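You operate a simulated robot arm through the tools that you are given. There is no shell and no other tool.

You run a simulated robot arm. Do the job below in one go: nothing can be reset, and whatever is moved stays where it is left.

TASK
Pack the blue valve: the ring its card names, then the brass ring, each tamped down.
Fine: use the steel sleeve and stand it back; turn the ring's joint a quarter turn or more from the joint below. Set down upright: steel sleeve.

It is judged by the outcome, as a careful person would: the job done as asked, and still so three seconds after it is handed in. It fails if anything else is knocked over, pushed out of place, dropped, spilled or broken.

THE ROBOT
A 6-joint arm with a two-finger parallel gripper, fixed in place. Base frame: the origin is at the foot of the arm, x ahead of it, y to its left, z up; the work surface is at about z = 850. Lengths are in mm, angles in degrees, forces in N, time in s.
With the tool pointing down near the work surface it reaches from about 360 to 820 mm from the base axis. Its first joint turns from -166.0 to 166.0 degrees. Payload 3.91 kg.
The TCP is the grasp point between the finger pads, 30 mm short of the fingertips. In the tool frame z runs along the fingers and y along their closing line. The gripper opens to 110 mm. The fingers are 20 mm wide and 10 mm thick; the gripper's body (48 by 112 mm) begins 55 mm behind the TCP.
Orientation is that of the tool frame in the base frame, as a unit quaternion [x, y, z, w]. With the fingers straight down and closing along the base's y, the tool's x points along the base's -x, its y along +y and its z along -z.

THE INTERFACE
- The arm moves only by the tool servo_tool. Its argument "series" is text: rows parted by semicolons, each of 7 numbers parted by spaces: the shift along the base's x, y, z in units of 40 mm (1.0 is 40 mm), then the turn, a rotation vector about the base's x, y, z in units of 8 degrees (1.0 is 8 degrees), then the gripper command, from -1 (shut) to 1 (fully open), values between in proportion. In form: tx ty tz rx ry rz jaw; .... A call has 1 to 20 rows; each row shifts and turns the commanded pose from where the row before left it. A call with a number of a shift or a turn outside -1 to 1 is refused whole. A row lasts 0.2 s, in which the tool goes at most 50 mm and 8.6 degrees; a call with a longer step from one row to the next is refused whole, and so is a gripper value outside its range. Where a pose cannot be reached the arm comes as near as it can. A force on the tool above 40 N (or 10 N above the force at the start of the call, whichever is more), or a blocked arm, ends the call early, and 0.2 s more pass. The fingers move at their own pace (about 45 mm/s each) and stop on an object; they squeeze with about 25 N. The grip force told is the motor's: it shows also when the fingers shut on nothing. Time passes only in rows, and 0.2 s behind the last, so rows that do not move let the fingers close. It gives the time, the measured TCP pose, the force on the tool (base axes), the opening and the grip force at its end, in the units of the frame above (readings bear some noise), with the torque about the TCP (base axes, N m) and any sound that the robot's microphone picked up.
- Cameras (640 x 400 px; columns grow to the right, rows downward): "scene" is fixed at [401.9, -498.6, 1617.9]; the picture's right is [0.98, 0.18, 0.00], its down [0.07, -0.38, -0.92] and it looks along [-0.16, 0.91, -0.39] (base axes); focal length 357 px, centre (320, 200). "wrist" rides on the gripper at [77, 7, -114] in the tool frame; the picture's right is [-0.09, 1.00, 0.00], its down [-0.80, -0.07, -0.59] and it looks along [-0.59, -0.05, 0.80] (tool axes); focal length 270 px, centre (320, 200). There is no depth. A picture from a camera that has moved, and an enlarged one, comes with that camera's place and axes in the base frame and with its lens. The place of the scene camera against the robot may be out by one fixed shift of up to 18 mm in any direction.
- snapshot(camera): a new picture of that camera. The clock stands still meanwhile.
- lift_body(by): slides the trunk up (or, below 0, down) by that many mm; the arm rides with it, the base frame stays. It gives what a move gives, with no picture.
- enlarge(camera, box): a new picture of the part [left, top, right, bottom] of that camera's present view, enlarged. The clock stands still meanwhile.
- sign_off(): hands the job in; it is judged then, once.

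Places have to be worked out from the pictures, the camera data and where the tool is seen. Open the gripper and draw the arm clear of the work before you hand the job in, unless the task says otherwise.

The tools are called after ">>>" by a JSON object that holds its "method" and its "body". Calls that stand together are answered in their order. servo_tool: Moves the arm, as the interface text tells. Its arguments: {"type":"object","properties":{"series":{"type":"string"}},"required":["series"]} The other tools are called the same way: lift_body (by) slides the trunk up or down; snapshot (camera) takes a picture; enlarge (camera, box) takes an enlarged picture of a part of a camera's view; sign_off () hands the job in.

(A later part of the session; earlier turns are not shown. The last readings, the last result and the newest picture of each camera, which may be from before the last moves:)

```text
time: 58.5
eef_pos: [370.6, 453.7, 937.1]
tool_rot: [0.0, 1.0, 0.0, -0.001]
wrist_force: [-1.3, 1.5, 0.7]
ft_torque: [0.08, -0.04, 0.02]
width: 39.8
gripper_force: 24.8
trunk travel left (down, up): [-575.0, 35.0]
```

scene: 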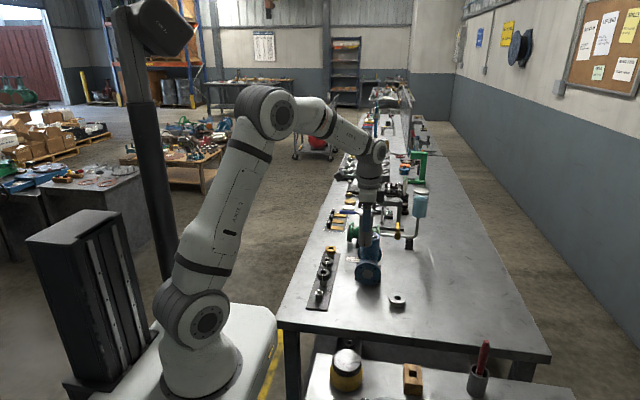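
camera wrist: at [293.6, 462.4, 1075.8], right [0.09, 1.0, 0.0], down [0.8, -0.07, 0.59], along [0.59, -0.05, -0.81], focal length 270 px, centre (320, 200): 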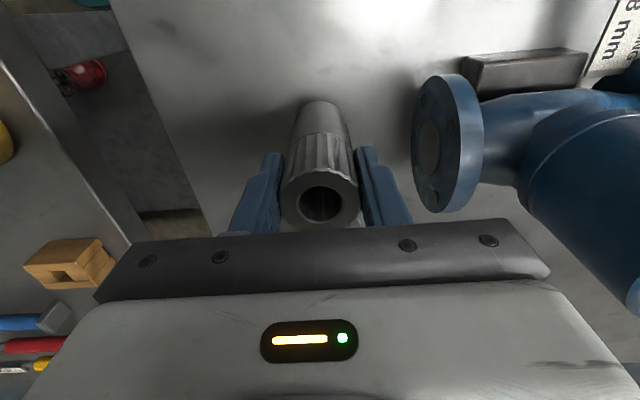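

The load is down to about weight-only. I'll open slowly and look.

>>> {"method": "servo_tool", "body": {"series": "0 0 0 0 0 0 -0.2; 0 0 0 0 0 0 0; 0 0 0 0 0 0 0.2; 0 0 0 0 0 0 0.3; 0 0 0 0 0 0 0.3"}}

>>> {"method": "enlarge", "body": {"camera": "scene", "box": [330, 230, 410, 310]}}

>>> {"method": "snapshot", "body": {"camera": "wrist"}}

```text
time: 59.7
eef_pos: [371.0, 454.2, 938.8]
tool_rot: [-0.001, 1.0, 0.001, -0.001]
wrist_force: [0.0, 0.1, -0.1]
ft_torque: [-0.01, -0.02, 0.02]
width: 71.5
gripper_force: 0.1
trunk travel left (down, up): [-575.0, 35.0]
```

```text
5.00 times, centred on (370, 270) of scene
camera zoom: at [401.9, -498.6, 1617.9], right [0.98, 0.18, 0.0], down [0.07, -0.38, -0.92], along [-0.16, 0.91, -0.39], focal length 1785 px, centre (70, -150)
```

zoom: 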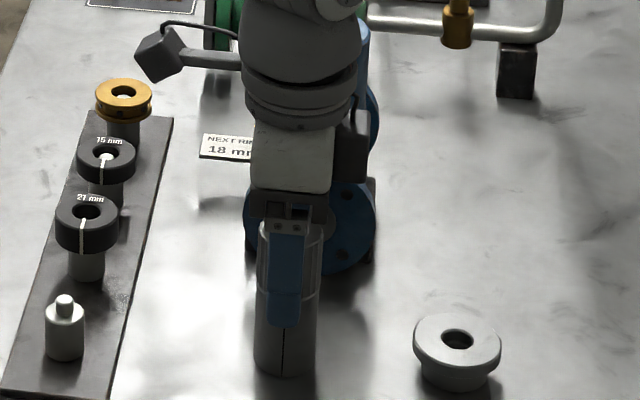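

```text
taken
camera wrist: at [293.5, 461.2, 1053.2], right [0.09, 1.0, 0.0], down [0.8, -0.07, 0.59], along [0.59, -0.05, -0.81], focal length 270 px, centre (320, 200)
```

wrist: 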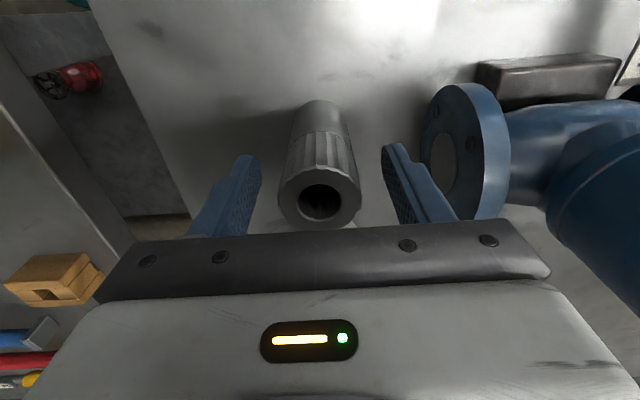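

The sleeve stands upright at its spot. I'll rise and look straight down into the valve to verify the ring's seating and joint direction.

>>> {"method": "servo_tool", "body": {"series": "0 0 0.3 0 0 0 0.3; 0 0 0.7 0 0 0 0.3; 0 0 0.9 0 0 0 0.3; 0 0 0.9 0 0 0 0.5; 0 0 0.9 0 0 0 0.8; 0 0 0.9 0 0 0 1; 0 0 0.9 0 0 0 1; 0 0 0.5 0 0 0 1; 0 0.7 0 0 1 0 1; 0 0.75 0 0 1 0 1; 0 0.75 0 0 1 0 1; 0 0.75 0 0 1 0 1; 0 0.65 0 0 0.55 0 1; 0 0 0 0 0 0 1; 0 0 0 0 0 0 1; 0 0 0 0 0 0 1"}}

>>> {"method": "snapshot", "body": {"camera": "wrist"}}

>>> {"method": "snapshot", "body": {"camera": "scene"}}

```text
time: 63.1
eef_pos: [370.1, 598.9, 1179.3]
tool_rot: [-0.001, 0.95, 0.0, -0.313]
wrist_force: [-0.7, -0.8, 0.8]
ft_torque: [-0.02, 0.03, 0.02]
width: 110.2
gripper_force: 0.0
trunk travel left (down, up): [-575.0, 35.0]
```

```text
taken
camera wrist: at [377.3, 605.9, 1319.1], right [0.07, 1.0, -0.05], down [1.0, -0.07, 0.0], along [0.0, -0.05, -1.0], focal length 270 px, centre (320, 200)
```

wrist: 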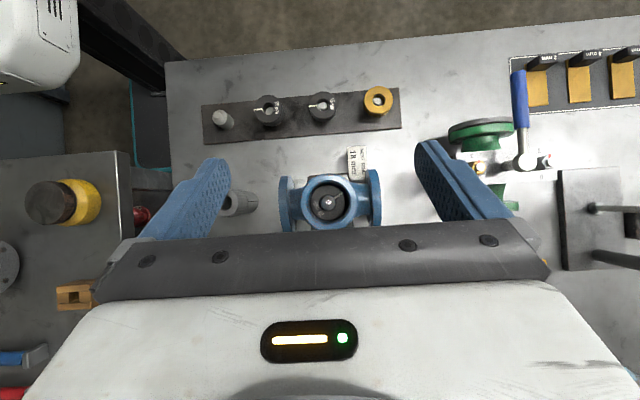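

```text
taken
```

scene: 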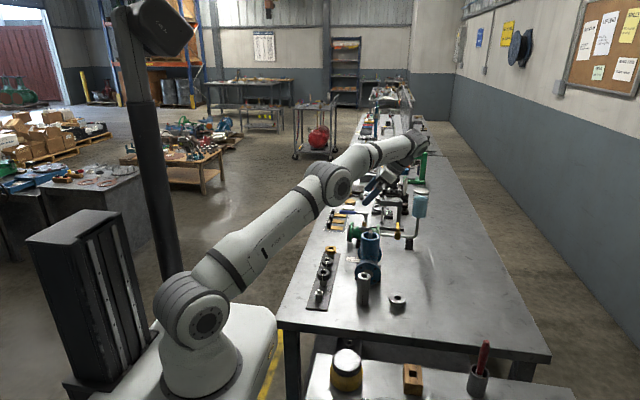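

I have the straight-down view again, so I'll enlarge the valve mouth and the brass ring.

>>> {"method": "enlarge", "body": {"camera": "wrist", "box": [298, 178, 362, 228]}}

>>> {"method": "enlarge", "body": {"camera": "wrist", "box": [330, 70, 420, 130]}}

```text
8.00 times, centred on (330, 203) of wrist
camera zoom: at [377.3, 605.9, 1319.1], right [0.07, 1.0, -0.05], down [1.0, -0.07, 0.0], along [0.0, -0.05, -1.0], focal length 2162 px, centre (240, 176)
```

zoom: 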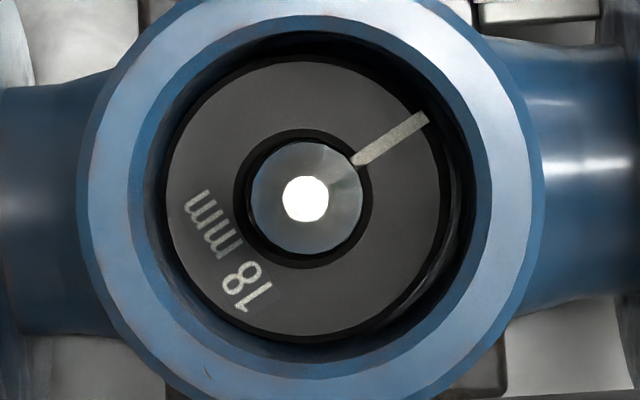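

```text
6.67 times, centred on (375, 100) of wrist
camera zoom: at [377.3, 605.9, 1319.1], right [0.07, 1.0, -0.05], down [1.0, -0.07, 0.0], along [0.0, -0.05, -1.0], focal length 1802 px, centre (-47, 867)
```

zoom: 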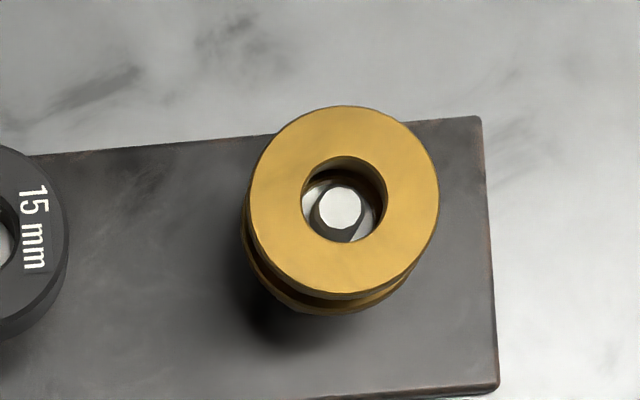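

The new ring is seated level with its joint at about 120°, roughly 166° from the lower joint at -74°. The brass ring is near (236, 682). I'll untilt and move above it.

>>> {"method": "servo_tool", "body": {"series": "-0.682 0.416 -0.2 0 -1 0 0.4; -0.682 0.416 -0.2 0 -1 0 0.4; -0.682 0.416 -0.4 0 -1 0 0.4; -0.682 0.416 -0.6 0 -1 0 0.4; -0.682 0.416 -0.6 0 -0.55 0 0.4; 0 0 -0.5 0 0 0 0.4; 0 0 0 0 0 0 0.4; 0 0 0 0 0 0 0.4; 0 0 0 0 0 0 0.4"}}

>>> {"method": "snapshot", "body": {"camera": "wrist"}}

>>> {"method": "enlarge", "body": {"camera": "scene", "box": [290, 190, 370, 290]}}

```text
time: 65.1
eef_pos: [232.4, 681.9, 1078.4]
tool_rot: [-0.001, 1.0, 0.002, -0.001]
wrist_force: [0.9, -0.5, 0.0]
ft_torque: [-0.02, 0.01, 0.03]
width: 77.2
gripper_force: 0.1
trunk travel left (down, up): [-575.0, 35.0]
```

```text
taken
camera wrist: at [155.8, 688.0, 1194.5], right [0.09, 1.0, 0.0], down [0.8, -0.07, 0.59], along [0.59, -0.05, -0.8], focal length 270 px, centre (320, 200)
```

wrist: 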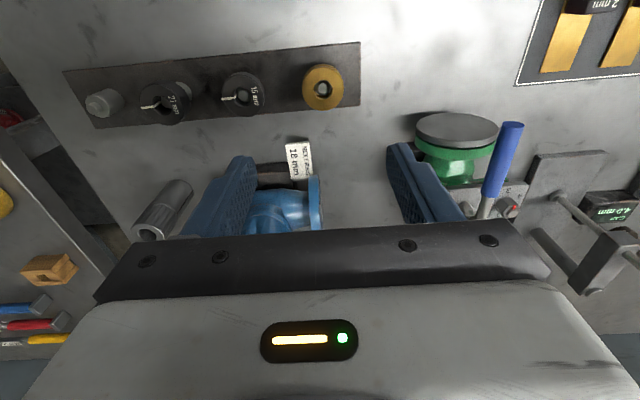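

```text
4.00 times, centred on (330, 240) of scene
camera zoom: at [401.9, -498.6, 1617.9], right [0.98, 0.18, 0.0], down [0.07, -0.38, -0.92], along [-0.16, 0.91, -0.39], focal length 1428 px, centre (280, 40)
```

zoom: 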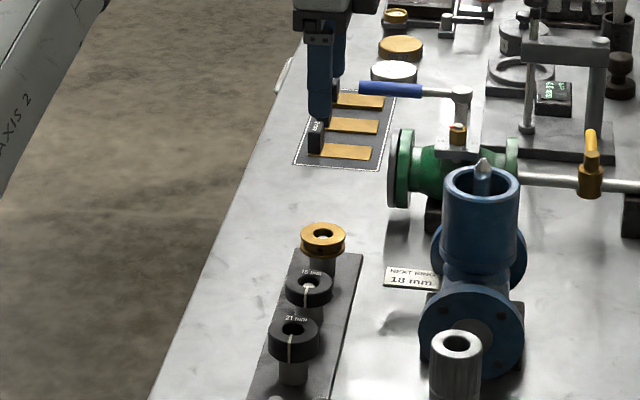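

The brass ring is nearly centred. I'll enlarge for its exact place.

>>> {"method": "enlarge", "body": {"camera": "wrist", "box": [282, 55, 362, 115]}}

>>> {"method": "enlarge", "body": {"camera": "scene", "box": [315, 235, 347, 267]}}

```text
6.67 times, centred on (322, 85) of wrist
camera zoom: at [155.8, 688.0, 1194.5], right [0.09, 1.0, 0.0], down [0.8, -0.07, 0.59], along [0.59, -0.05, -0.8], focal length 1802 px, centre (307, 967)
```

zoom: 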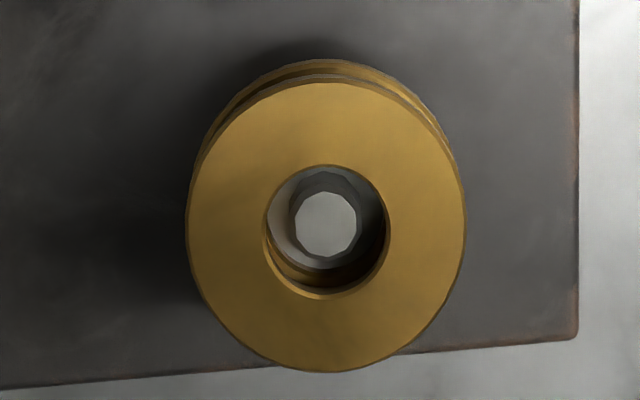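

```text
12.50 times, centred on (331, 251) of scene
camera zoom: at [401.9, -498.6, 1617.9], right [0.98, 0.18, 0.0], down [0.07, -0.38, -0.92], along [-0.16, 0.91, -0.39], focal length 4462 px, centre (182, -438)
```

zoom: 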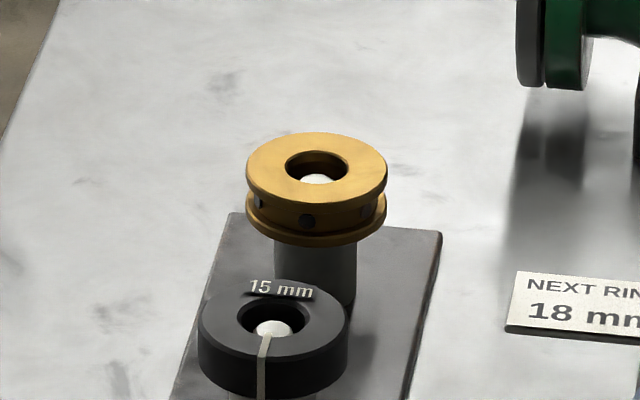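

The brass ring is a grooved spool about 17 mm tall, centred near (230, 684.4) with its top near z≈905. I'll centre on it and go down to just above it.

>>> {"method": "servo_tool", "body": {"series": "-0.06 0.085 -0.6 0 0 0 0.4; 0 0 -0.7 0 0 0 0.4; 0 0 -0.7 0 0 0 0.4; 0 0 -0.6 0 0 0 0.3; 0 0 -0.4 0 0 0 0.2; 0 0 0 0 0 0 0.2; 0 0 0 0 0 0 0.2"}}

>>> {"method": "enlarge", "body": {"camera": "wrist", "box": [240, 90, 400, 210]}}

>>> {"method": "enlarge", "body": {"camera": "scene", "box": [311, 225, 351, 265]}}

```text
time: 66.7
eef_pos: [230.1, 685.1, 958.1]
tool_rot: [0.0, 1.0, 0.001, -0.001]
wrist_force: [-0.9, -0.6, -0.9]
ft_torque: [0.01, -0.03, 0.02]
width: 65.8
gripper_force: 0.1
trunk travel left (down, up): [-575.0, 35.0]
```

```text
3.33 times, centred on (320, 150) of wrist
camera zoom: at [153.9, 691.3, 1073.9], right [0.09, 1.0, 0.0], down [0.8, -0.07, 0.59], along [0.59, -0.05, -0.8], focal length 901 px, centre (320, 367)
```

zoom: 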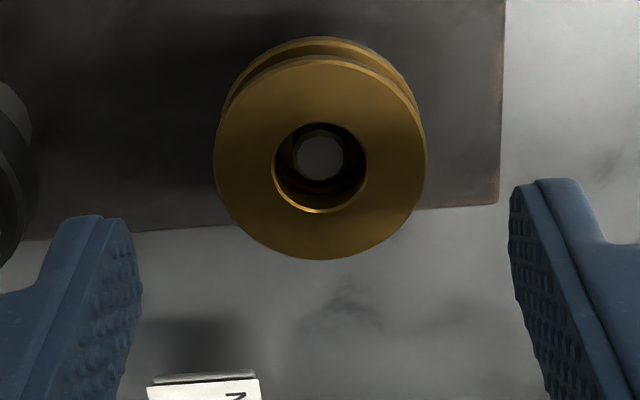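

```text
10.00 times, centred on (331, 245) of scene
camera zoom: at [401.9, -498.6, 1617.9], right [0.98, 0.18, 0.0], down [0.07, -0.38, -0.92], along [-0.16, 0.91, -0.39], focal length 3569 px, centre (210, -250)
```

zoom: 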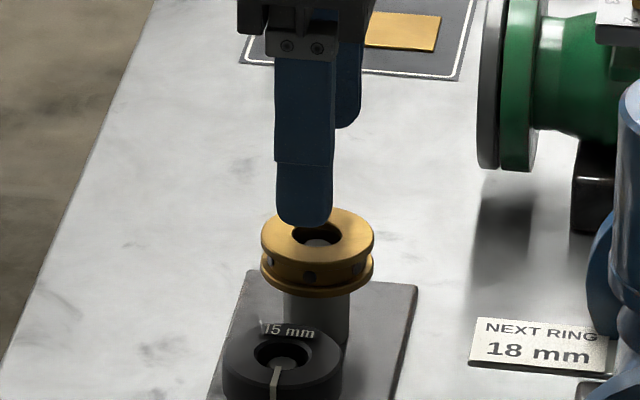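

The ring is about 3.5 mm toward -x of the pads' centre, with its top at ≈ z 906. I'll correct this and lower so the fingertips overlap its top flange by about 8 mm.

>>> {"method": "servo_tool", "body": {"series": "-0.085 0 -0.3 0 0 0 0.15; 0 0 -0.3 0 0 0 0.15; 0 0 -0.15 0 0 0 0.15; 0 0 0 0 0 0 0.15; 0 0 0 0 0 0 0.15"}}

>>> {"method": "enlarge", "body": {"camera": "wrist", "box": [240, 90, 400, 210]}}

>>> {"method": "enlarge", "body": {"camera": "scene", "box": [311, 225, 351, 265]}}

```text
time: 67.9
eef_pos: [227.3, 685.2, 929.8]
tool_rot: [-0.001, 1.0, 0.001, -0.001]
wrist_force: [0.3, -0.3, -0.2]
ft_torque: [0.0, 0.01, -0.02]
width: 63.2
gripper_force: 0.1
trunk travel left (down, up): [-575.0, 35.0]
```

```text
3.33 times, centred on (320, 150) of wrist
camera zoom: at [150.8, 691.3, 1044.2], right [0.09, 1.0, 0.0], down [0.8, -0.07, 0.59], along [0.59, -0.05, -0.8], focal length 901 px, centre (320, 367)
```

zoom: 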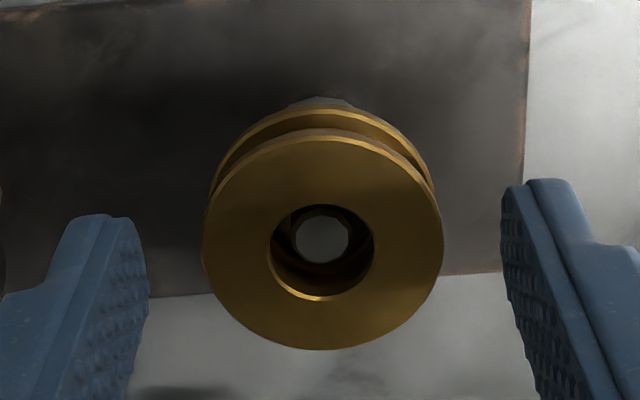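

```text
10.00 times, centred on (331, 245) of scene
camera zoom: at [401.9, -498.6, 1617.9], right [0.98, 0.18, 0.0], down [0.07, -0.38, -0.92], along [-0.16, 0.91, -0.39], focal length 3569 px, centre (210, -250)
```

zoom: 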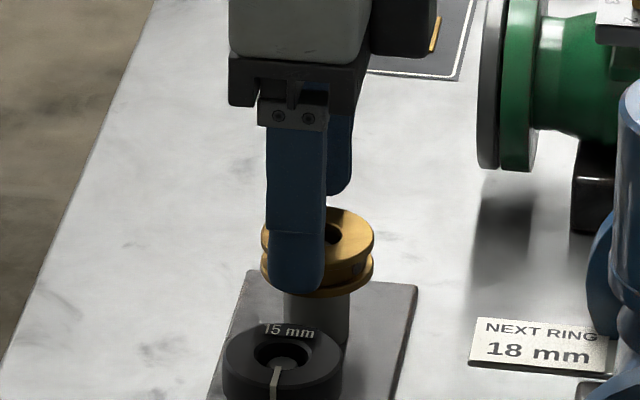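

The overlap is about 5 mm and the ring is centred. I'll go 2 mm lower and close on it.

>>> {"method": "servo_tool", "body": {"series": "0 0 -0.05 0 0 0 0.1; 0 0 0 0 0 0 -0.1; 0 0 0 0 0 0 -0.3; 0 0 0 0 0 0 -1; 0 0 0 0 0 0 -1; 0 0 0 0 0 0 -1"}}

>>> {"method": "enlarge", "body": {"camera": "wrist", "box": [240, 90, 400, 210]}}

>>> {"method": "enlarge", "body": {"camera": "scene", "box": [311, 225, 351, 265]}}

```text
time: 69.3
eef_pos: [227.4, 684.1, 927.7]
tool_rot: [-0.001, 1.0, 0.001, -0.001]
wrist_force: [-0.1, -0.3, -0.4]
ft_torque: [0.01, 0.04, 0.01]
width: 43.2
gripper_force: 24.6
trunk travel left (down, up): [-575.0, 35.0]
```

```text
3.33 times, centred on (320, 150) of wrist
camera zoom: at [150.9, 691.7, 1042.4], right [0.09, 1.0, 0.0], down [0.8, -0.07, 0.59], along [0.59, -0.05, -0.8], focal length 901 px, centre (320, 367)
```

zoom: 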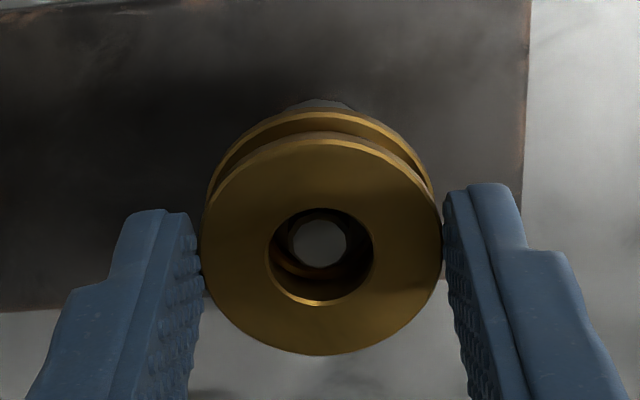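

```text
10.00 times, centred on (331, 245) of scene
camera zoom: at [401.9, -498.6, 1617.9], right [0.98, 0.18, 0.0], down [0.07, -0.38, -0.92], along [-0.16, 0.91, -0.39], focal length 3569 px, centre (210, -250)
```

zoom: 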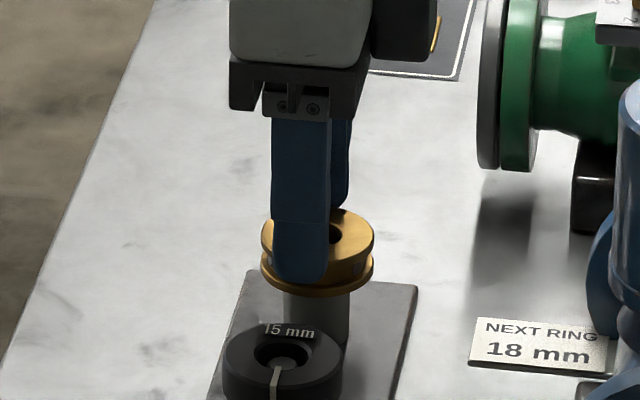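

The brass ring is gripped (43.2 mm, 24.6 N), with the fingertips reaching into its groove region. I'll lift it off the post.

>>> {"method": "servo_tool", "body": {"series": "0 0 0.2 0 0 0 -1; 0 0 0.4 0 0 0 -1; 0 0 0.7 0 0 0 -1; 0 0 0.8 0 0 0 -1; 0 0 0.8 0 0 0 -1; 0 0 0.8 0 0 0 -1; 0 0 0.8 0 0 0 -1; 0 0 0 0 0 0 -1; 0 0 0 0 0 0 -1"}}

>>> {"method": "enlarge", "body": {"camera": "wrist", "box": [240, 90, 400, 210]}}

>>> {"method": "enlarge", "body": {"camera": "scene", "box": [305, 185, 365, 245]}}

```text
time: 71.3
eef_pos: [224.3, 687.7, 1106.1]
tool_rot: [-0.001, 1.0, 0.002, -0.001]
wrist_force: [-0.3, 0.5, -1.2]
ft_torque: [0.0, 0.0, -0.01]
width: 43.0
gripper_force: 25.2
trunk travel left (down, up): [-575.0, 35.0]
```

```text
3.33 times, centred on (320, 150) of wrist
camera zoom: at [149.2, 693.0, 1220.1], right [0.09, 1.0, 0.0], down [0.8, -0.07, 0.59], along [0.59, -0.05, -0.8], focal length 901 px, centre (320, 367)
```

zoom: 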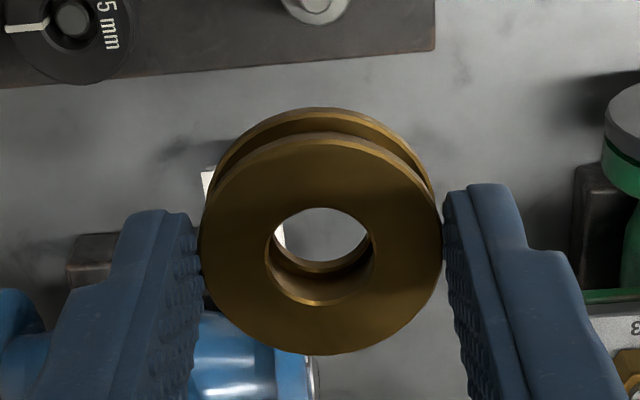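

```text
6.67 times, centred on (335, 215) of scene
camera zoom: at [401.9, -498.6, 1617.9], right [0.98, 0.18, 0.0], down [0.07, -0.38, -0.92], along [-0.16, 0.91, -0.39], focal length 2380 px, centre (220, 100)
```

zoom: 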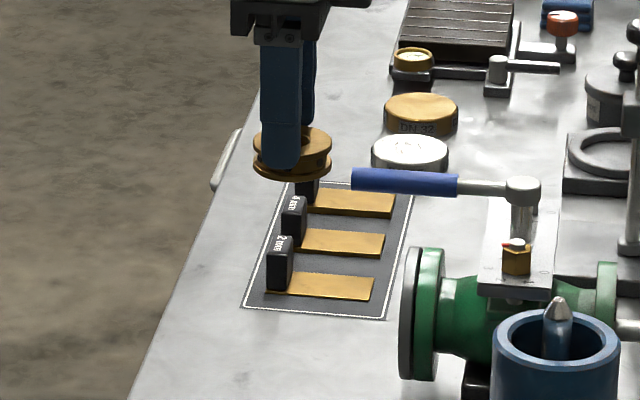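

The brass ring is held. I'll zoom in tighter to measure how far it protrudes below the fingertips.

>>> {"method": "enlarge", "body": {"camera": "scene", "box": [322, 195, 346, 219]}}

>>> {"method": "enlarge", "body": {"camera": "wrist", "box": [280, 110, 360, 190]}}

```text
16.00 times, centred on (334, 207) of scene
camera zoom: at [401.9, -498.6, 1617.9], right [0.98, 0.18, 0.0], down [0.07, -0.38, -0.92], along [-0.16, 0.91, -0.39], focal length 5711 px, centre (96, 88)
```

zoom: 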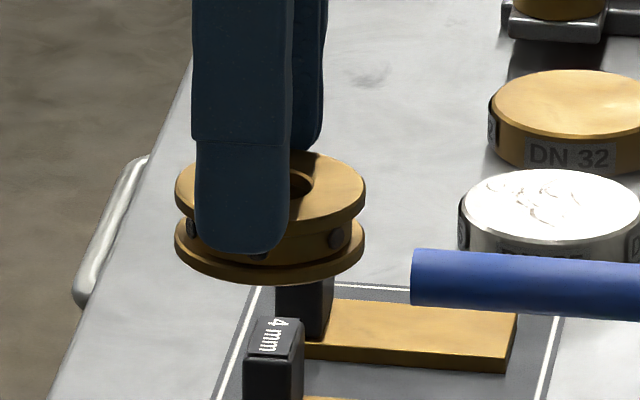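

```text
5.00 times, centred on (320, 150) of wrist
camera zoom: at [149.2, 693.0, 1220.1], right [0.09, 1.0, 0.0], down [0.8, -0.07, 0.59], along [0.59, -0.05, -0.8], focal length 1351 px, centre (320, 450)
```

zoom: 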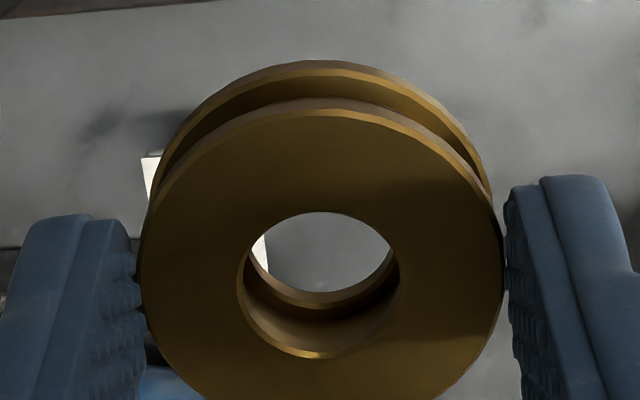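

The ring's top is about 25 mm below the TCP and it sits about 1.5 mm toward +x in the grip. I'll carry it over the valve axis (about (380.5, 600.3)).

>>> {"method": "servo_tool", "body": {"series": "0.4 -0.22 0.05 0 0 0 -1; 0.7 -0.39 0 0 0 0 -1; 0.8 -0.45 0 0 0 0 -1; 0.8 -0.45 0 0 0 0 -1; 0.7 -0.39 0 0 0 0 -1; 0.425 -0.24 0 0 0 0 -1; 0 0 0 0 0 0 -1; 0 0 0 0 0 0 -1; 0 0 0 0 0 0 -1"}}

>>> {"method": "enlarge", "body": {"camera": "wrist", "box": [250, 60, 390, 200]}}

>>> {"method": "enlarge", "body": {"camera": "scene", "box": [360, 200, 410, 250]}}

```text
time: 73.3
eef_pos: [379.7, 602.1, 1108.9]
tool_rot: [-0.001, 1.0, 0.001, 0.0]
wrist_force: [-0.6, 0.1, -0.9]
ft_torque: [-0.01, -0.03, -0.03]
width: 42.8
gripper_force: 25.2
trunk travel left (down, up): [-575.0, 35.0]
```

```text
2.86 times, centred on (320, 130) of wrist
camera zoom: at [303.4, 607.6, 1224.6], right [0.09, 1.0, 0.0], down [0.8, -0.07, 0.59], along [0.59, -0.05, -0.81], focal length 772 px, centre (320, 400)
```

zoom: 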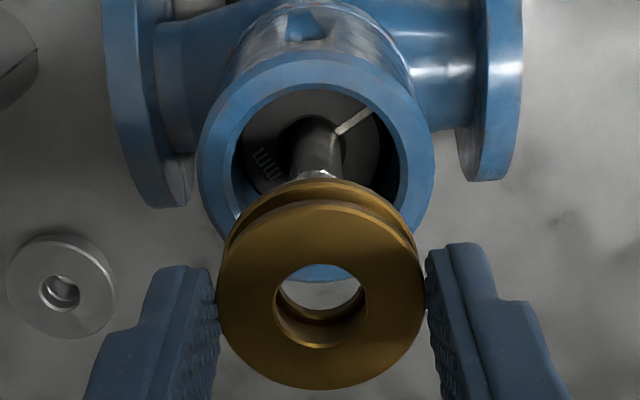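

```text
8.00 times, centred on (385, 225) of scene
camera zoom: at [401.9, -498.6, 1617.9], right [0.98, 0.18, 0.0], down [0.07, -0.38, -0.92], along [-0.16, 0.91, -0.39], focal length 2855 px, centre (-200, 0)
```

zoom: 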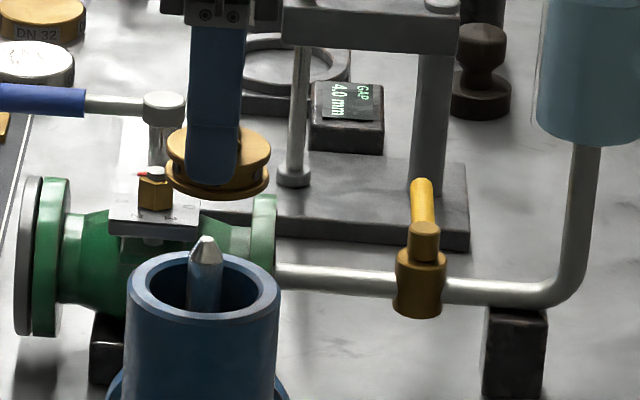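

Compared with the stem and rim, the ring is about 1.9 mm too far +x and 1.2 mm too far +y. I'll correct that and lower until the stem tip enters the bore.

>>> {"method": "servo_tool", "body": {"series": "-0.045 -0.03 -0.2 0 0 0 -1; 0 0 -0.3 0 0 0 -1; 0 0 -0.25 0 0 0 -1; 0 0 -0.15 0 0 0 -1; 0 0 -0.1 0 0 0 -1; 0 0 0 0 0 0 -1; 0 0 0 0 0 0 -1"}}

>>> {"method": "enlarge", "body": {"camera": "wrist", "box": [260, 60, 380, 200]}}

>>> {"method": "enlarge", "body": {"camera": "scene", "box": [365, 210, 405, 250]}}

```text
time: 74.9
eef_pos: [377.0, 598.0, 1069.4]
tool_rot: [-0.001, 1.0, 0.001, -0.001]
wrist_force: [-0.1, 0.3, -0.5]
ft_torque: [0.01, -0.01, -0.02]
width: 43.3
gripper_force: 25.2
trunk travel left (down, up): [-575.0, 35.0]
```

```text
2.86 times, centred on (320, 130) of wrist
camera zoom: at [301.0, 604.6, 1184.8], right [0.09, 1.0, 0.0], down [0.8, -0.07, 0.59], along [0.59, -0.05, -0.81], focal length 772 px, centre (320, 400)
```

zoom: 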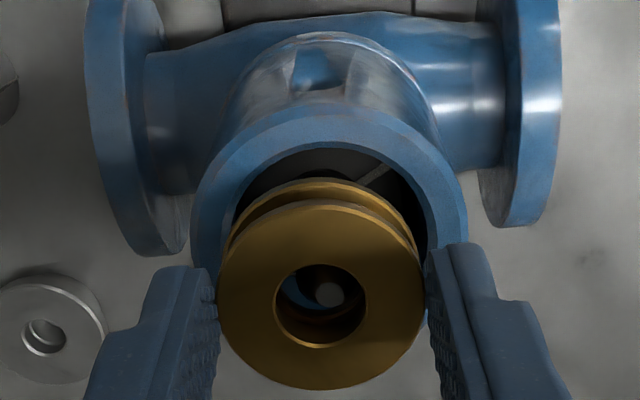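

```text
10.00 times, centred on (385, 230) of scene
camera zoom: at [401.9, -498.6, 1617.9], right [0.98, 0.18, 0.0], down [0.07, -0.38, -0.92], along [-0.16, 0.91, -0.39], focal length 3569 px, centre (-330, -100)
```

zoom: 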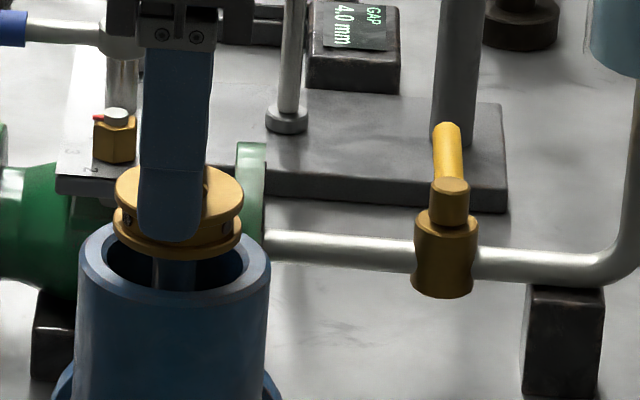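

The arm overshot in y. The stem shows in the bore but about 2 mm off, so I'll shift +2 mm in y and -1 mm in x at this height and re-check.

>>> {"method": "servo_tool", "body": {"series": "-0.025 0.05 0 0 0 0 -1; 0 0 0 0 0 0 -1; 0 0 0 0 0 0 -1"}}

>>> {"method": "enlarge", "body": {"camera": "wrist", "box": [260, 60, 380, 200]}}

>>> {"method": "enlarge", "body": {"camera": "scene", "box": [365, 210, 405, 250]}}

```text
time: 75.7
eef_pos: [376.7, 600.3, 1069.0]
tool_rot: [-0.002, 1.0, 0.001, -0.002]
wrist_force: [-0.4, -0.4, -1.1]
ft_torque: [-0.01, 0.0, 0.01]
width: 43.2
gripper_force: 24.9
trunk travel left (down, up): [-575.0, 35.0]
```

```text
2.86 times, centred on (320, 130) of wrist
camera zoom: at [300.2, 606.9, 1184.5], right [0.09, 1.0, 0.0], down [0.8, -0.07, 0.59], along [0.59, -0.05, -0.81], focal length 772 px, centre (320, 400)
```

zoom: 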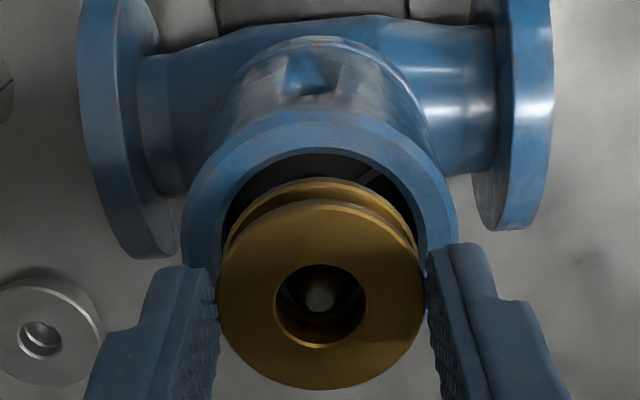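

```text
10.00 times, centred on (385, 230) of scene
camera zoom: at [401.9, -498.6, 1617.9], right [0.98, 0.18, 0.0], down [0.07, -0.38, -0.92], along [-0.16, 0.91, -0.39], focal length 3569 px, centre (-330, -100)
```

zoom: 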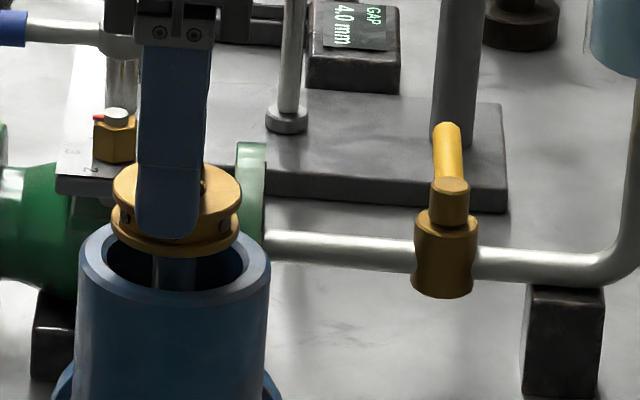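

Now the stem is centred in the bore and the ring is centred over the rim. I'll lower it gently into the mouth.

>>> {"method": "servo_tool", "body": {"series": "0 0 -0.1 0 0 0 -1; 0 0 -0.1 0 0 0 -1; 0 0 -0.075 0 0 0 -1; 0 0 0 0 0 0 -1; 0 0 0 0 0 0 -1"}}

>>> {"method": "enlarge", "body": {"camera": "wrist", "box": [260, 60, 380, 200]}}

>>> {"method": "enlarge", "body": {"camera": "scene", "box": [365, 210, 405, 250]}}

```text
time: 76.9
eef_pos: [377.3, 600.6, 1056.9]
tool_rot: [0.0, 1.0, 0.001, -0.002]
wrist_force: [0.5, -0.1, -1.0]
ft_torque: [0.0, 0.01, -0.01]
width: 43.4
gripper_force: 25.3
trunk travel left (down, up): [-575.0, 35.0]
```

```text
2.86 times, centred on (320, 130) of wrist
camera zoom: at [300.7, 606.7, 1172.6], right [0.09, 1.0, 0.0], down [0.8, -0.07, 0.59], along [0.59, -0.05, -0.81], focal length 772 px, centre (320, 400)
```

zoom: 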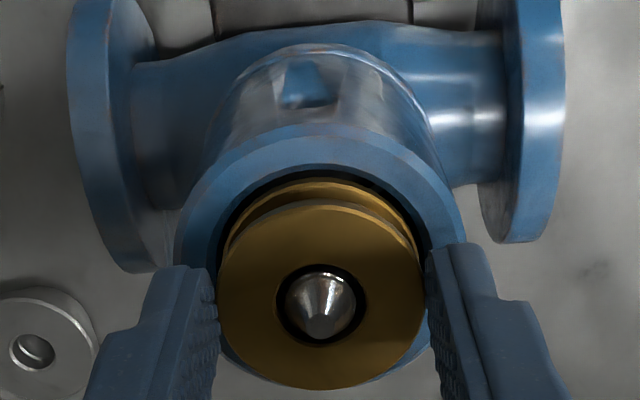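

```text
10.00 times, centred on (385, 230) of scene
camera zoom: at [401.9, -498.6, 1617.9], right [0.98, 0.18, 0.0], down [0.07, -0.38, -0.92], along [-0.16, 0.91, -0.39], focal length 3569 px, centre (-330, -100)
```

zoom: 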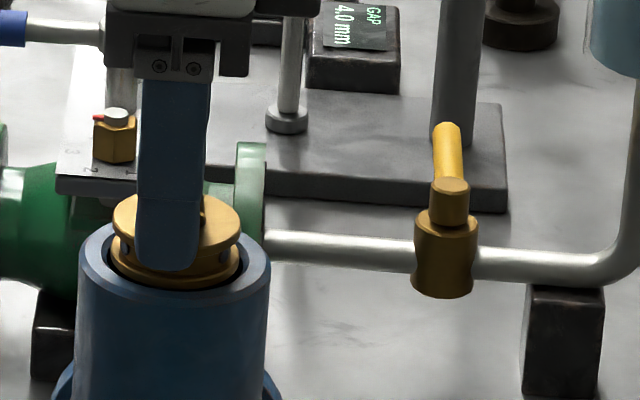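

The stem is well centred in the bore and the ring is entering the mouth without force. I'll lower another 5 mm or so.

>>> {"method": "servo_tool", "body": {"series": "0 0 -0.05 0 0 0 -1; 0 0 -0.05 0 0 0 -1; 0 0 -0.03 0 0 0 -1; 0 0 0 0 0 0 -1"}}

>>> {"method": "enlarge", "body": {"camera": "wrist", "box": [260, 60, 380, 200]}}

>>> {"method": "enlarge", "body": {"camera": "scene", "box": [365, 210, 405, 250]}}

```text
time: 77.9
eef_pos: [377.6, 600.0, 1051.6]
tool_rot: [-0.001, 1.0, 0.001, 0.0]
wrist_force: [1.9, 2.0, 2.8]
ft_torque: [0.05, -0.09, 0.03]
width: 43.3
gripper_force: 24.6
trunk travel left (down, up): [-575.0, 35.0]
```

```text
2.86 times, centred on (320, 130) of wrist
camera zoom: at [300.4, 606.6, 1167.6], right [0.09, 1.0, 0.0], down [0.8, -0.07, 0.59], along [0.59, -0.05, -0.8], focal length 772 px, centre (320, 400)
```

zoom: 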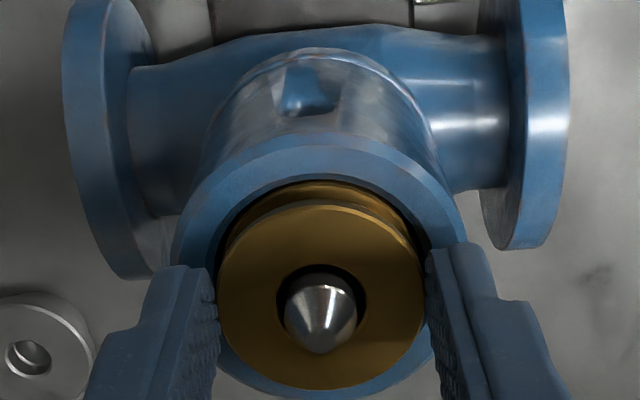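

```text
10.00 times, centred on (385, 230) of scene
camera zoom: at [401.9, -498.6, 1617.9], right [0.98, 0.18, 0.0], down [0.07, -0.38, -0.92], along [-0.16, 0.91, -0.39], focal length 3569 px, centre (-330, -100)
```

zoom: 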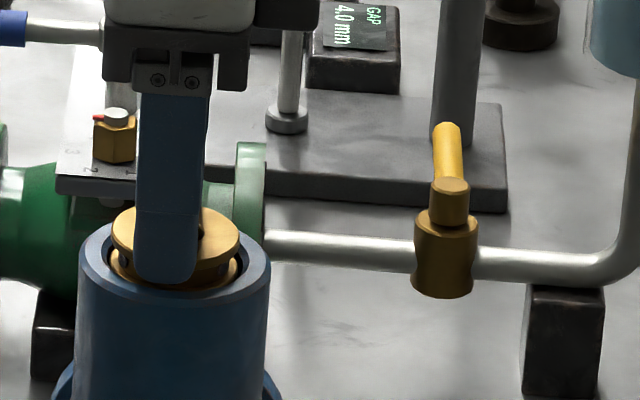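

A light rub again pushes toward +x/+y. I'll nudge about 0.6 mm that way and lower 2 mm more.

>>> {"method": "servo_tool", "body": {"series": "0.018 0.015 0 0 0 0 -1; 0 0 -0.04 0 0 0 -1; 0 0 0 0 0 0 -1; 0 0 0 0 0 0 -1"}}

>>> {"method": "enlarge", "body": {"camera": "wrist", "box": [260, 60, 380, 200]}}

>>> {"method": "enlarge", "body": {"camera": "scene", "box": [365, 210, 405, 250]}}

```text
time: 78.9
eef_pos: [377.0, 601.1, 1051.1]
tool_rot: [-0.001, 1.0, 0.0, -0.001]
wrist_force: [-3.1, -2.4, -0.5]
ft_torque: [-0.15, 0.14, -0.01]
width: 43.1
gripper_force: 25.4
trunk travel left (down, up): [-575.0, 35.0]
```

```text
2.86 times, centred on (320, 130) of wrist
camera zoom: at [300.8, 607.6, 1166.1], right [0.09, 1.0, 0.0], down [0.8, -0.07, 0.59], along [0.59, -0.05, -0.8], focal length 772 px, centre (320, 400)
```

zoom: 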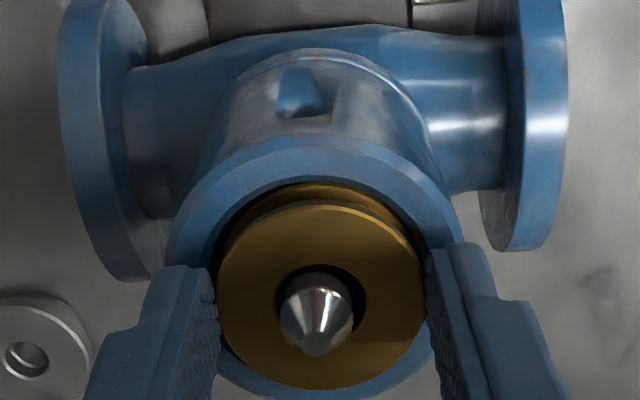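

```text
10.00 times, centred on (385, 230) of scene
camera zoom: at [401.9, -498.6, 1617.9], right [0.98, 0.18, 0.0], down [0.07, -0.38, -0.92], along [-0.16, 0.91, -0.39], focal length 3569 px, centre (-330, -100)
```

zoom: 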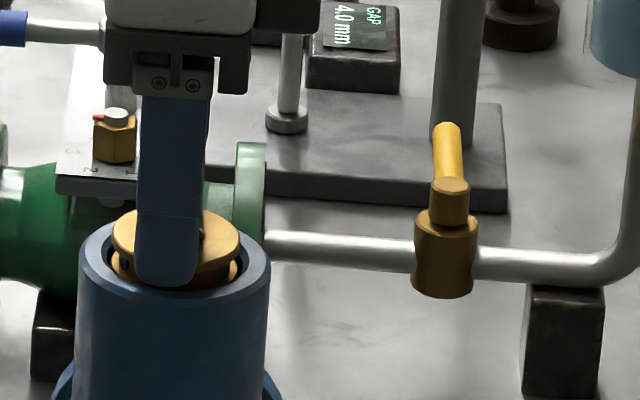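

Now it rubs lightly on the other side, so the ring is inside the close-fitting bore. I'll centre between the two and release it gently.

>>> {"method": "servo_tool", "body": {"series": "-0.009 -0.008 0 0 0 0 -1; 0 0 0 0 0 0 -1; 0 0 0 0 0 0 -0.15; 0 0 0 0 0 0 0; 0 0 0 0 0 0 0.2; 0 0 0 0 0 0 0.3; 0 0 0 0 0 0 0.3"}}

>>> {"method": "enlarge", "body": {"camera": "wrist", "box": [260, 60, 380, 200]}}

>>> {"method": "enlarge", "body": {"camera": "scene", "box": [365, 210, 405, 250]}}

```text
time: 80.5
eef_pos: [377.4, 601.9, 1051.0]
tool_rot: [-0.002, 1.0, 0.0, 0.0]
wrist_force: [-0.6, 0.1, -0.2]
ft_torque: [0.01, 0.0, -0.05]
width: 71.4
gripper_force: 0.0
trunk travel left (down, up): [-575.0, 35.0]
```

```text
2.86 times, centred on (320, 130) of wrist
camera zoom: at [301.2, 607.6, 1166.0], right [0.09, 1.0, 0.0], down [0.8, -0.07, 0.59], along [0.59, -0.05, -0.8], focal length 772 px, centre (320, 400)
```

zoom: 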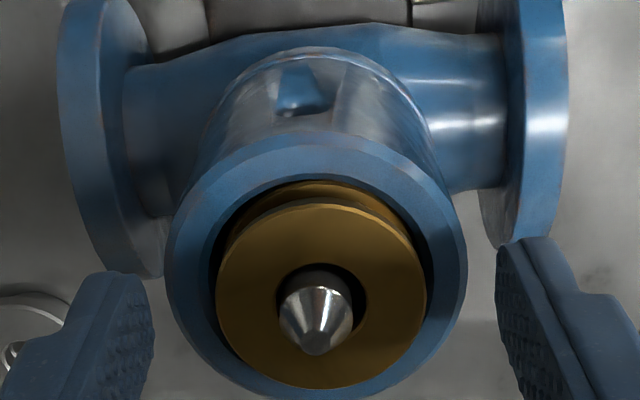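

```text
10.00 times, centred on (385, 230) of scene
camera zoom: at [401.9, -498.6, 1617.9], right [0.98, 0.18, 0.0], down [0.07, -0.38, -0.92], along [-0.16, 0.91, -0.39], focal length 3569 px, centre (-330, -100)
```

zoom: 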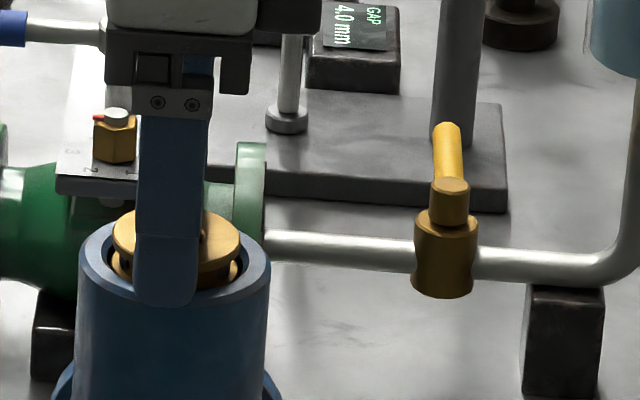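

The brass ring sits in the mouth around the stem. I'll rise clear, check it, and then fetch the sleeve again.

>>> {"method": "servo_tool", "body": {"series": "0 0 0.4 0 0 0 0.3; 0 0 0.8 0 0 0 0.3; 0 0 0.8 0 0 0 0.3; -0.03 -0.5 0.2 0 0 0 0.3; -0.04 -0.8 0 0 0 0 0.3; -0.04 -0.8 0 0 0 0 0.3; -0.04 -0.8 0 0 0 0 0.3; -0.04 -0.76 0 0 0 0 0.3; 0 0 -0.6 0 0 0 0.3; 0 0 -0.8 0 0 0 0.3; 0 0 -0.8 0 0 0 0.3; 0 0 -0.3 0 0 0 0.3; 0 0 0 0 0 0 0.3; 0 0 0 0 0 0 0.3"}}

>>> {"method": "snapshot", "body": {"camera": "wrist"}}

>>> {"method": "enlarge", "body": {"camera": "scene", "box": [345, 210, 405, 290]}}

```text
time: 83.5
eef_pos: [371.9, 454.5, 1037.9]
tool_rot: [-0.001, 1.0, 0.001, -0.002]
wrist_force: [-0.2, 0.9, -0.9]
ft_torque: [0.0, -0.01, -0.02]
width: 71.6
gripper_force: 0.1
trunk travel left (down, up): [-575.0, 35.0]
```

```text
taken
camera wrist: at [294.0, 460.7, 1153.4], right [0.09, 1.0, 0.0], down [0.8, -0.07, 0.59], along [0.59, -0.05, -0.81], focal length 270 px, centre (320, 200)
```

wrist: 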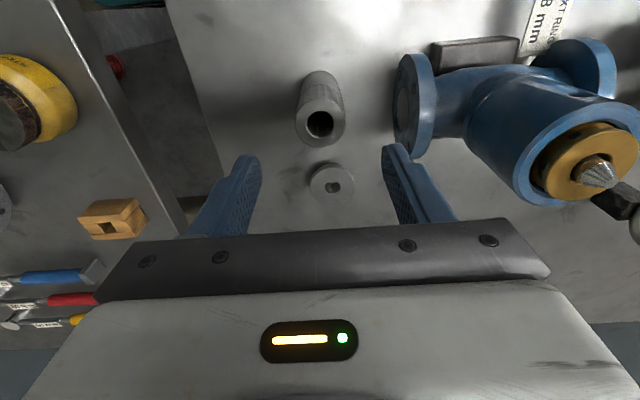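

```text
5.00 times, centred on (375, 250) of scene
camera zoom: at [401.9, -498.6, 1617.9], right [0.98, 0.18, 0.0], down [0.07, -0.38, -0.92], along [-0.16, 0.91, -0.39], focal length 1785 px, centre (45, -50)
```

zoom: 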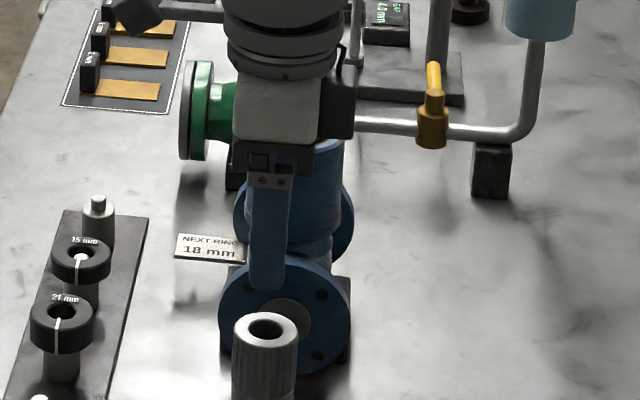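

The sleeve is right below and centred. I'll descend around its knurled part as before.

>>> {"method": "servo_tool", "body": {"series": "0 0.01 -0.6 0 0 0 0.3; 0 0 -0.6 0 0 0 0.3; 0 0 -0.6 0 0 0 0.3; 0 0 -0.5 0 0 0 0.3; 0 0 -0.3 0 0 0 0.3; 0 0 0 0 0 0 0.3; 0 0 0 0 0 0 0.3"}}

>>> {"method": "enlarge", "body": {"camera": "wrist", "box": [240, 100, 400, 240]}}

>>> {"method": "enlarge", "body": {"camera": "scene", "box": [330, 230, 410, 310]}}

```text
time: 85.1
eef_pos: [368.5, 453.6, 934.5]
tool_rot: [-0.001, 1.0, 0.001, -0.001]
wrist_force: [-0.6, -0.8, -0.2]
ft_torque: [0.0, -0.02, -0.01]
width: 71.5
gripper_force: 0.2
trunk travel left (down, up): [-575.0, 35.0]
```

```text
2.86 times, centred on (320, 170) of wrist
camera zoom: at [292.9, 460.4, 1049.4], right [0.09, 1.0, 0.0], down [0.8, -0.07, 0.59], along [0.59, -0.05, -0.81], focal length 772 px, centre (320, 286)
```

zoom: 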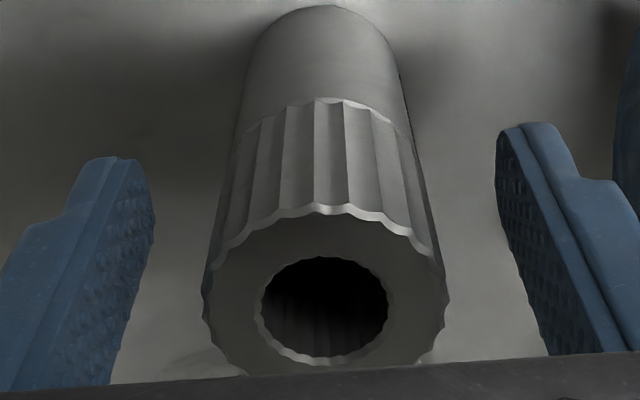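

```text
5.00 times, centred on (370, 270) of scene
camera zoom: at [401.9, -498.6, 1617.9], right [0.98, 0.18, 0.0], down [0.07, -0.38, -0.92], along [-0.16, 0.91, -0.39], focal length 1785 px, centre (70, -150)
```

zoom: 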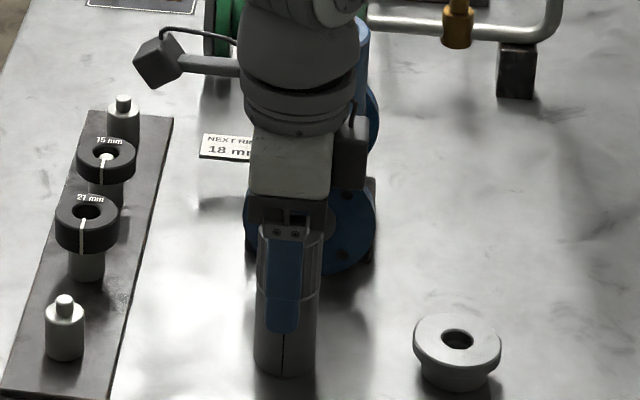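

The sleeve is well between the pads. I'll close on it, confirm the grip, and lift.

>>> {"method": "servo_tool", "body": {"series": "0 0 0 0 0 0 0.1; 0 0 0 0 0 0 -0.1; 0 0 0 0 0 0 -0.3; 0 0 0 0 0 0 -1; 0 0 0 0 0 0 -1; 0 0 0 0 0 0 -1"}}

>>> {"method": "enlarge", "body": {"camera": "wrist", "box": [260, 140, 380, 240]}}

```text
time: 86.5
eef_pos: [369.6, 454.2, 935.5]
tool_rot: [-0.001, 1.0, 0.0, -0.001]
wrist_force: [-0.1, -0.3, 0.4]
ft_torque: [-0.09, -0.07, 0.03]
width: 39.4
gripper_force: 25.4
trunk travel left (down, up): [-575.0, 35.0]
```

```text
4.00 times, centred on (320, 190) of wrist
camera zoom: at [292.9, 460.3, 1049.5], right [0.09, 1.0, 0.0], down [0.8, -0.07, 0.59], along [0.59, -0.05, -0.81], focal length 1081 px, centre (320, 240)
```

zoom: 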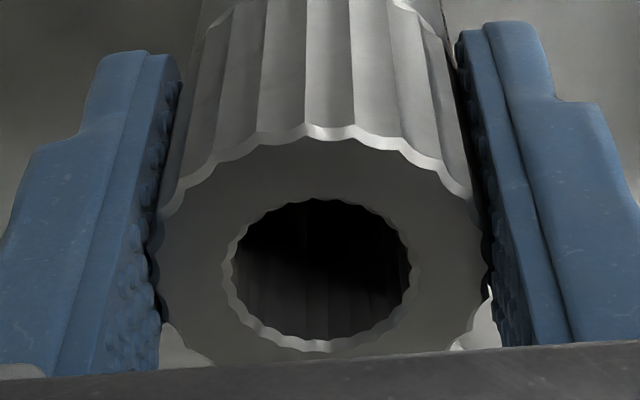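

Gripped (39.4 mm, 25 N), with the sleeve axis nearly at the TCP. I'll lift it and carry it over the valve.

>>> {"method": "servo_tool", "body": {"series": "0 0 0.2 0 0 0 -1; 0 0 0.5 0 0 0 -1; 0 0 0.8 0 0 0 -1; 0 0 0.9 0 0 0 -1; 0 0 0.9 0 0 0 -1; 0 0 0.9 0 0 0 -1; 0 0 0.9 0 0 0 -1; 0 0 0.5 0 0 0 -1; 0.03 0.4 0 0 0 0 -1; 0.045 0.75 0 0 0 0 -1; 0.045 0.75 0 0 0 0 -1; 0.045 0.75 0 0 0 0 -1; 0.045 0.65 0 0 0 0 -1; 0.025 0.38 0 0 0 0 -1; 0 0 0 0 0 0 -1; 0 0 0 0 0 0 -1; 0 0 0 0 0 0 -1"}}

>>> {"method": "enlarge", "body": {"camera": "wrist", "box": [260, 40, 380, 240]}}

>>> {"method": "enlarge", "body": {"camera": "scene", "box": [362, 200, 406, 244]}}

```text
time: 90.1
eef_pos: [378.5, 602.2, 1158.8]
tool_rot: [-0.001, 1.0, 0.001, 0.0]
wrist_force: [-0.6, 0.4, -2.8]
ft_torque: [0.02, -0.02, -0.02]
width: 39.6
gripper_force: 24.7
trunk travel left (down, up): [-575.0, 35.0]
```

```text
2.00 times, centred on (320, 140) of wrist
camera zoom: at [302.3, 608.1, 1274.2], right [0.09, 1.0, 0.0], down [0.8, -0.07, 0.59], along [0.59, -0.05, -0.81], focal length 541 px, centre (320, 320)
```

zoom: 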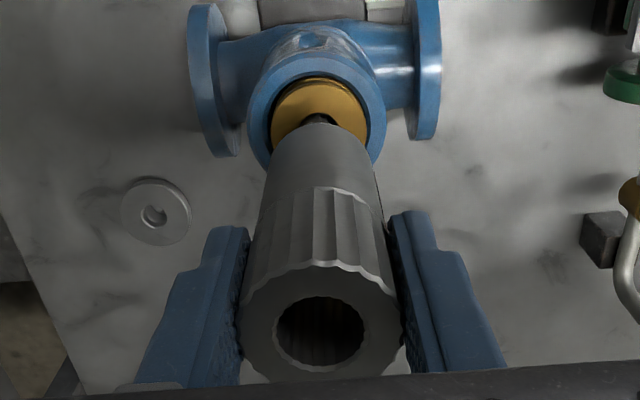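

```text
9.09 times, centred on (384, 222) of scene
camera zoom: at [401.9, -498.6, 1617.9], right [0.98, 0.18, 0.0], down [0.07, -0.38, -0.92], along [-0.16, 0.91, -0.39], focal length 3245 px, centre (-262, 0)
```

zoom: 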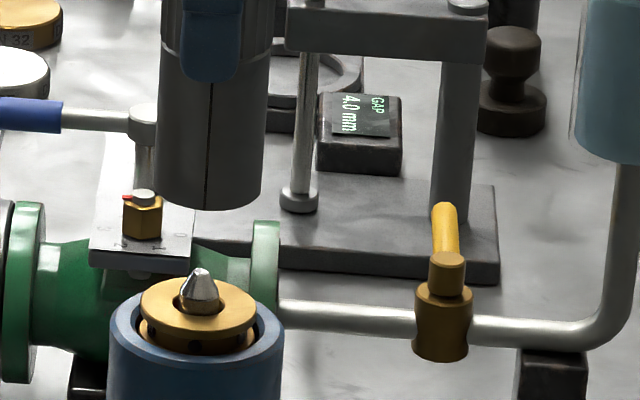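

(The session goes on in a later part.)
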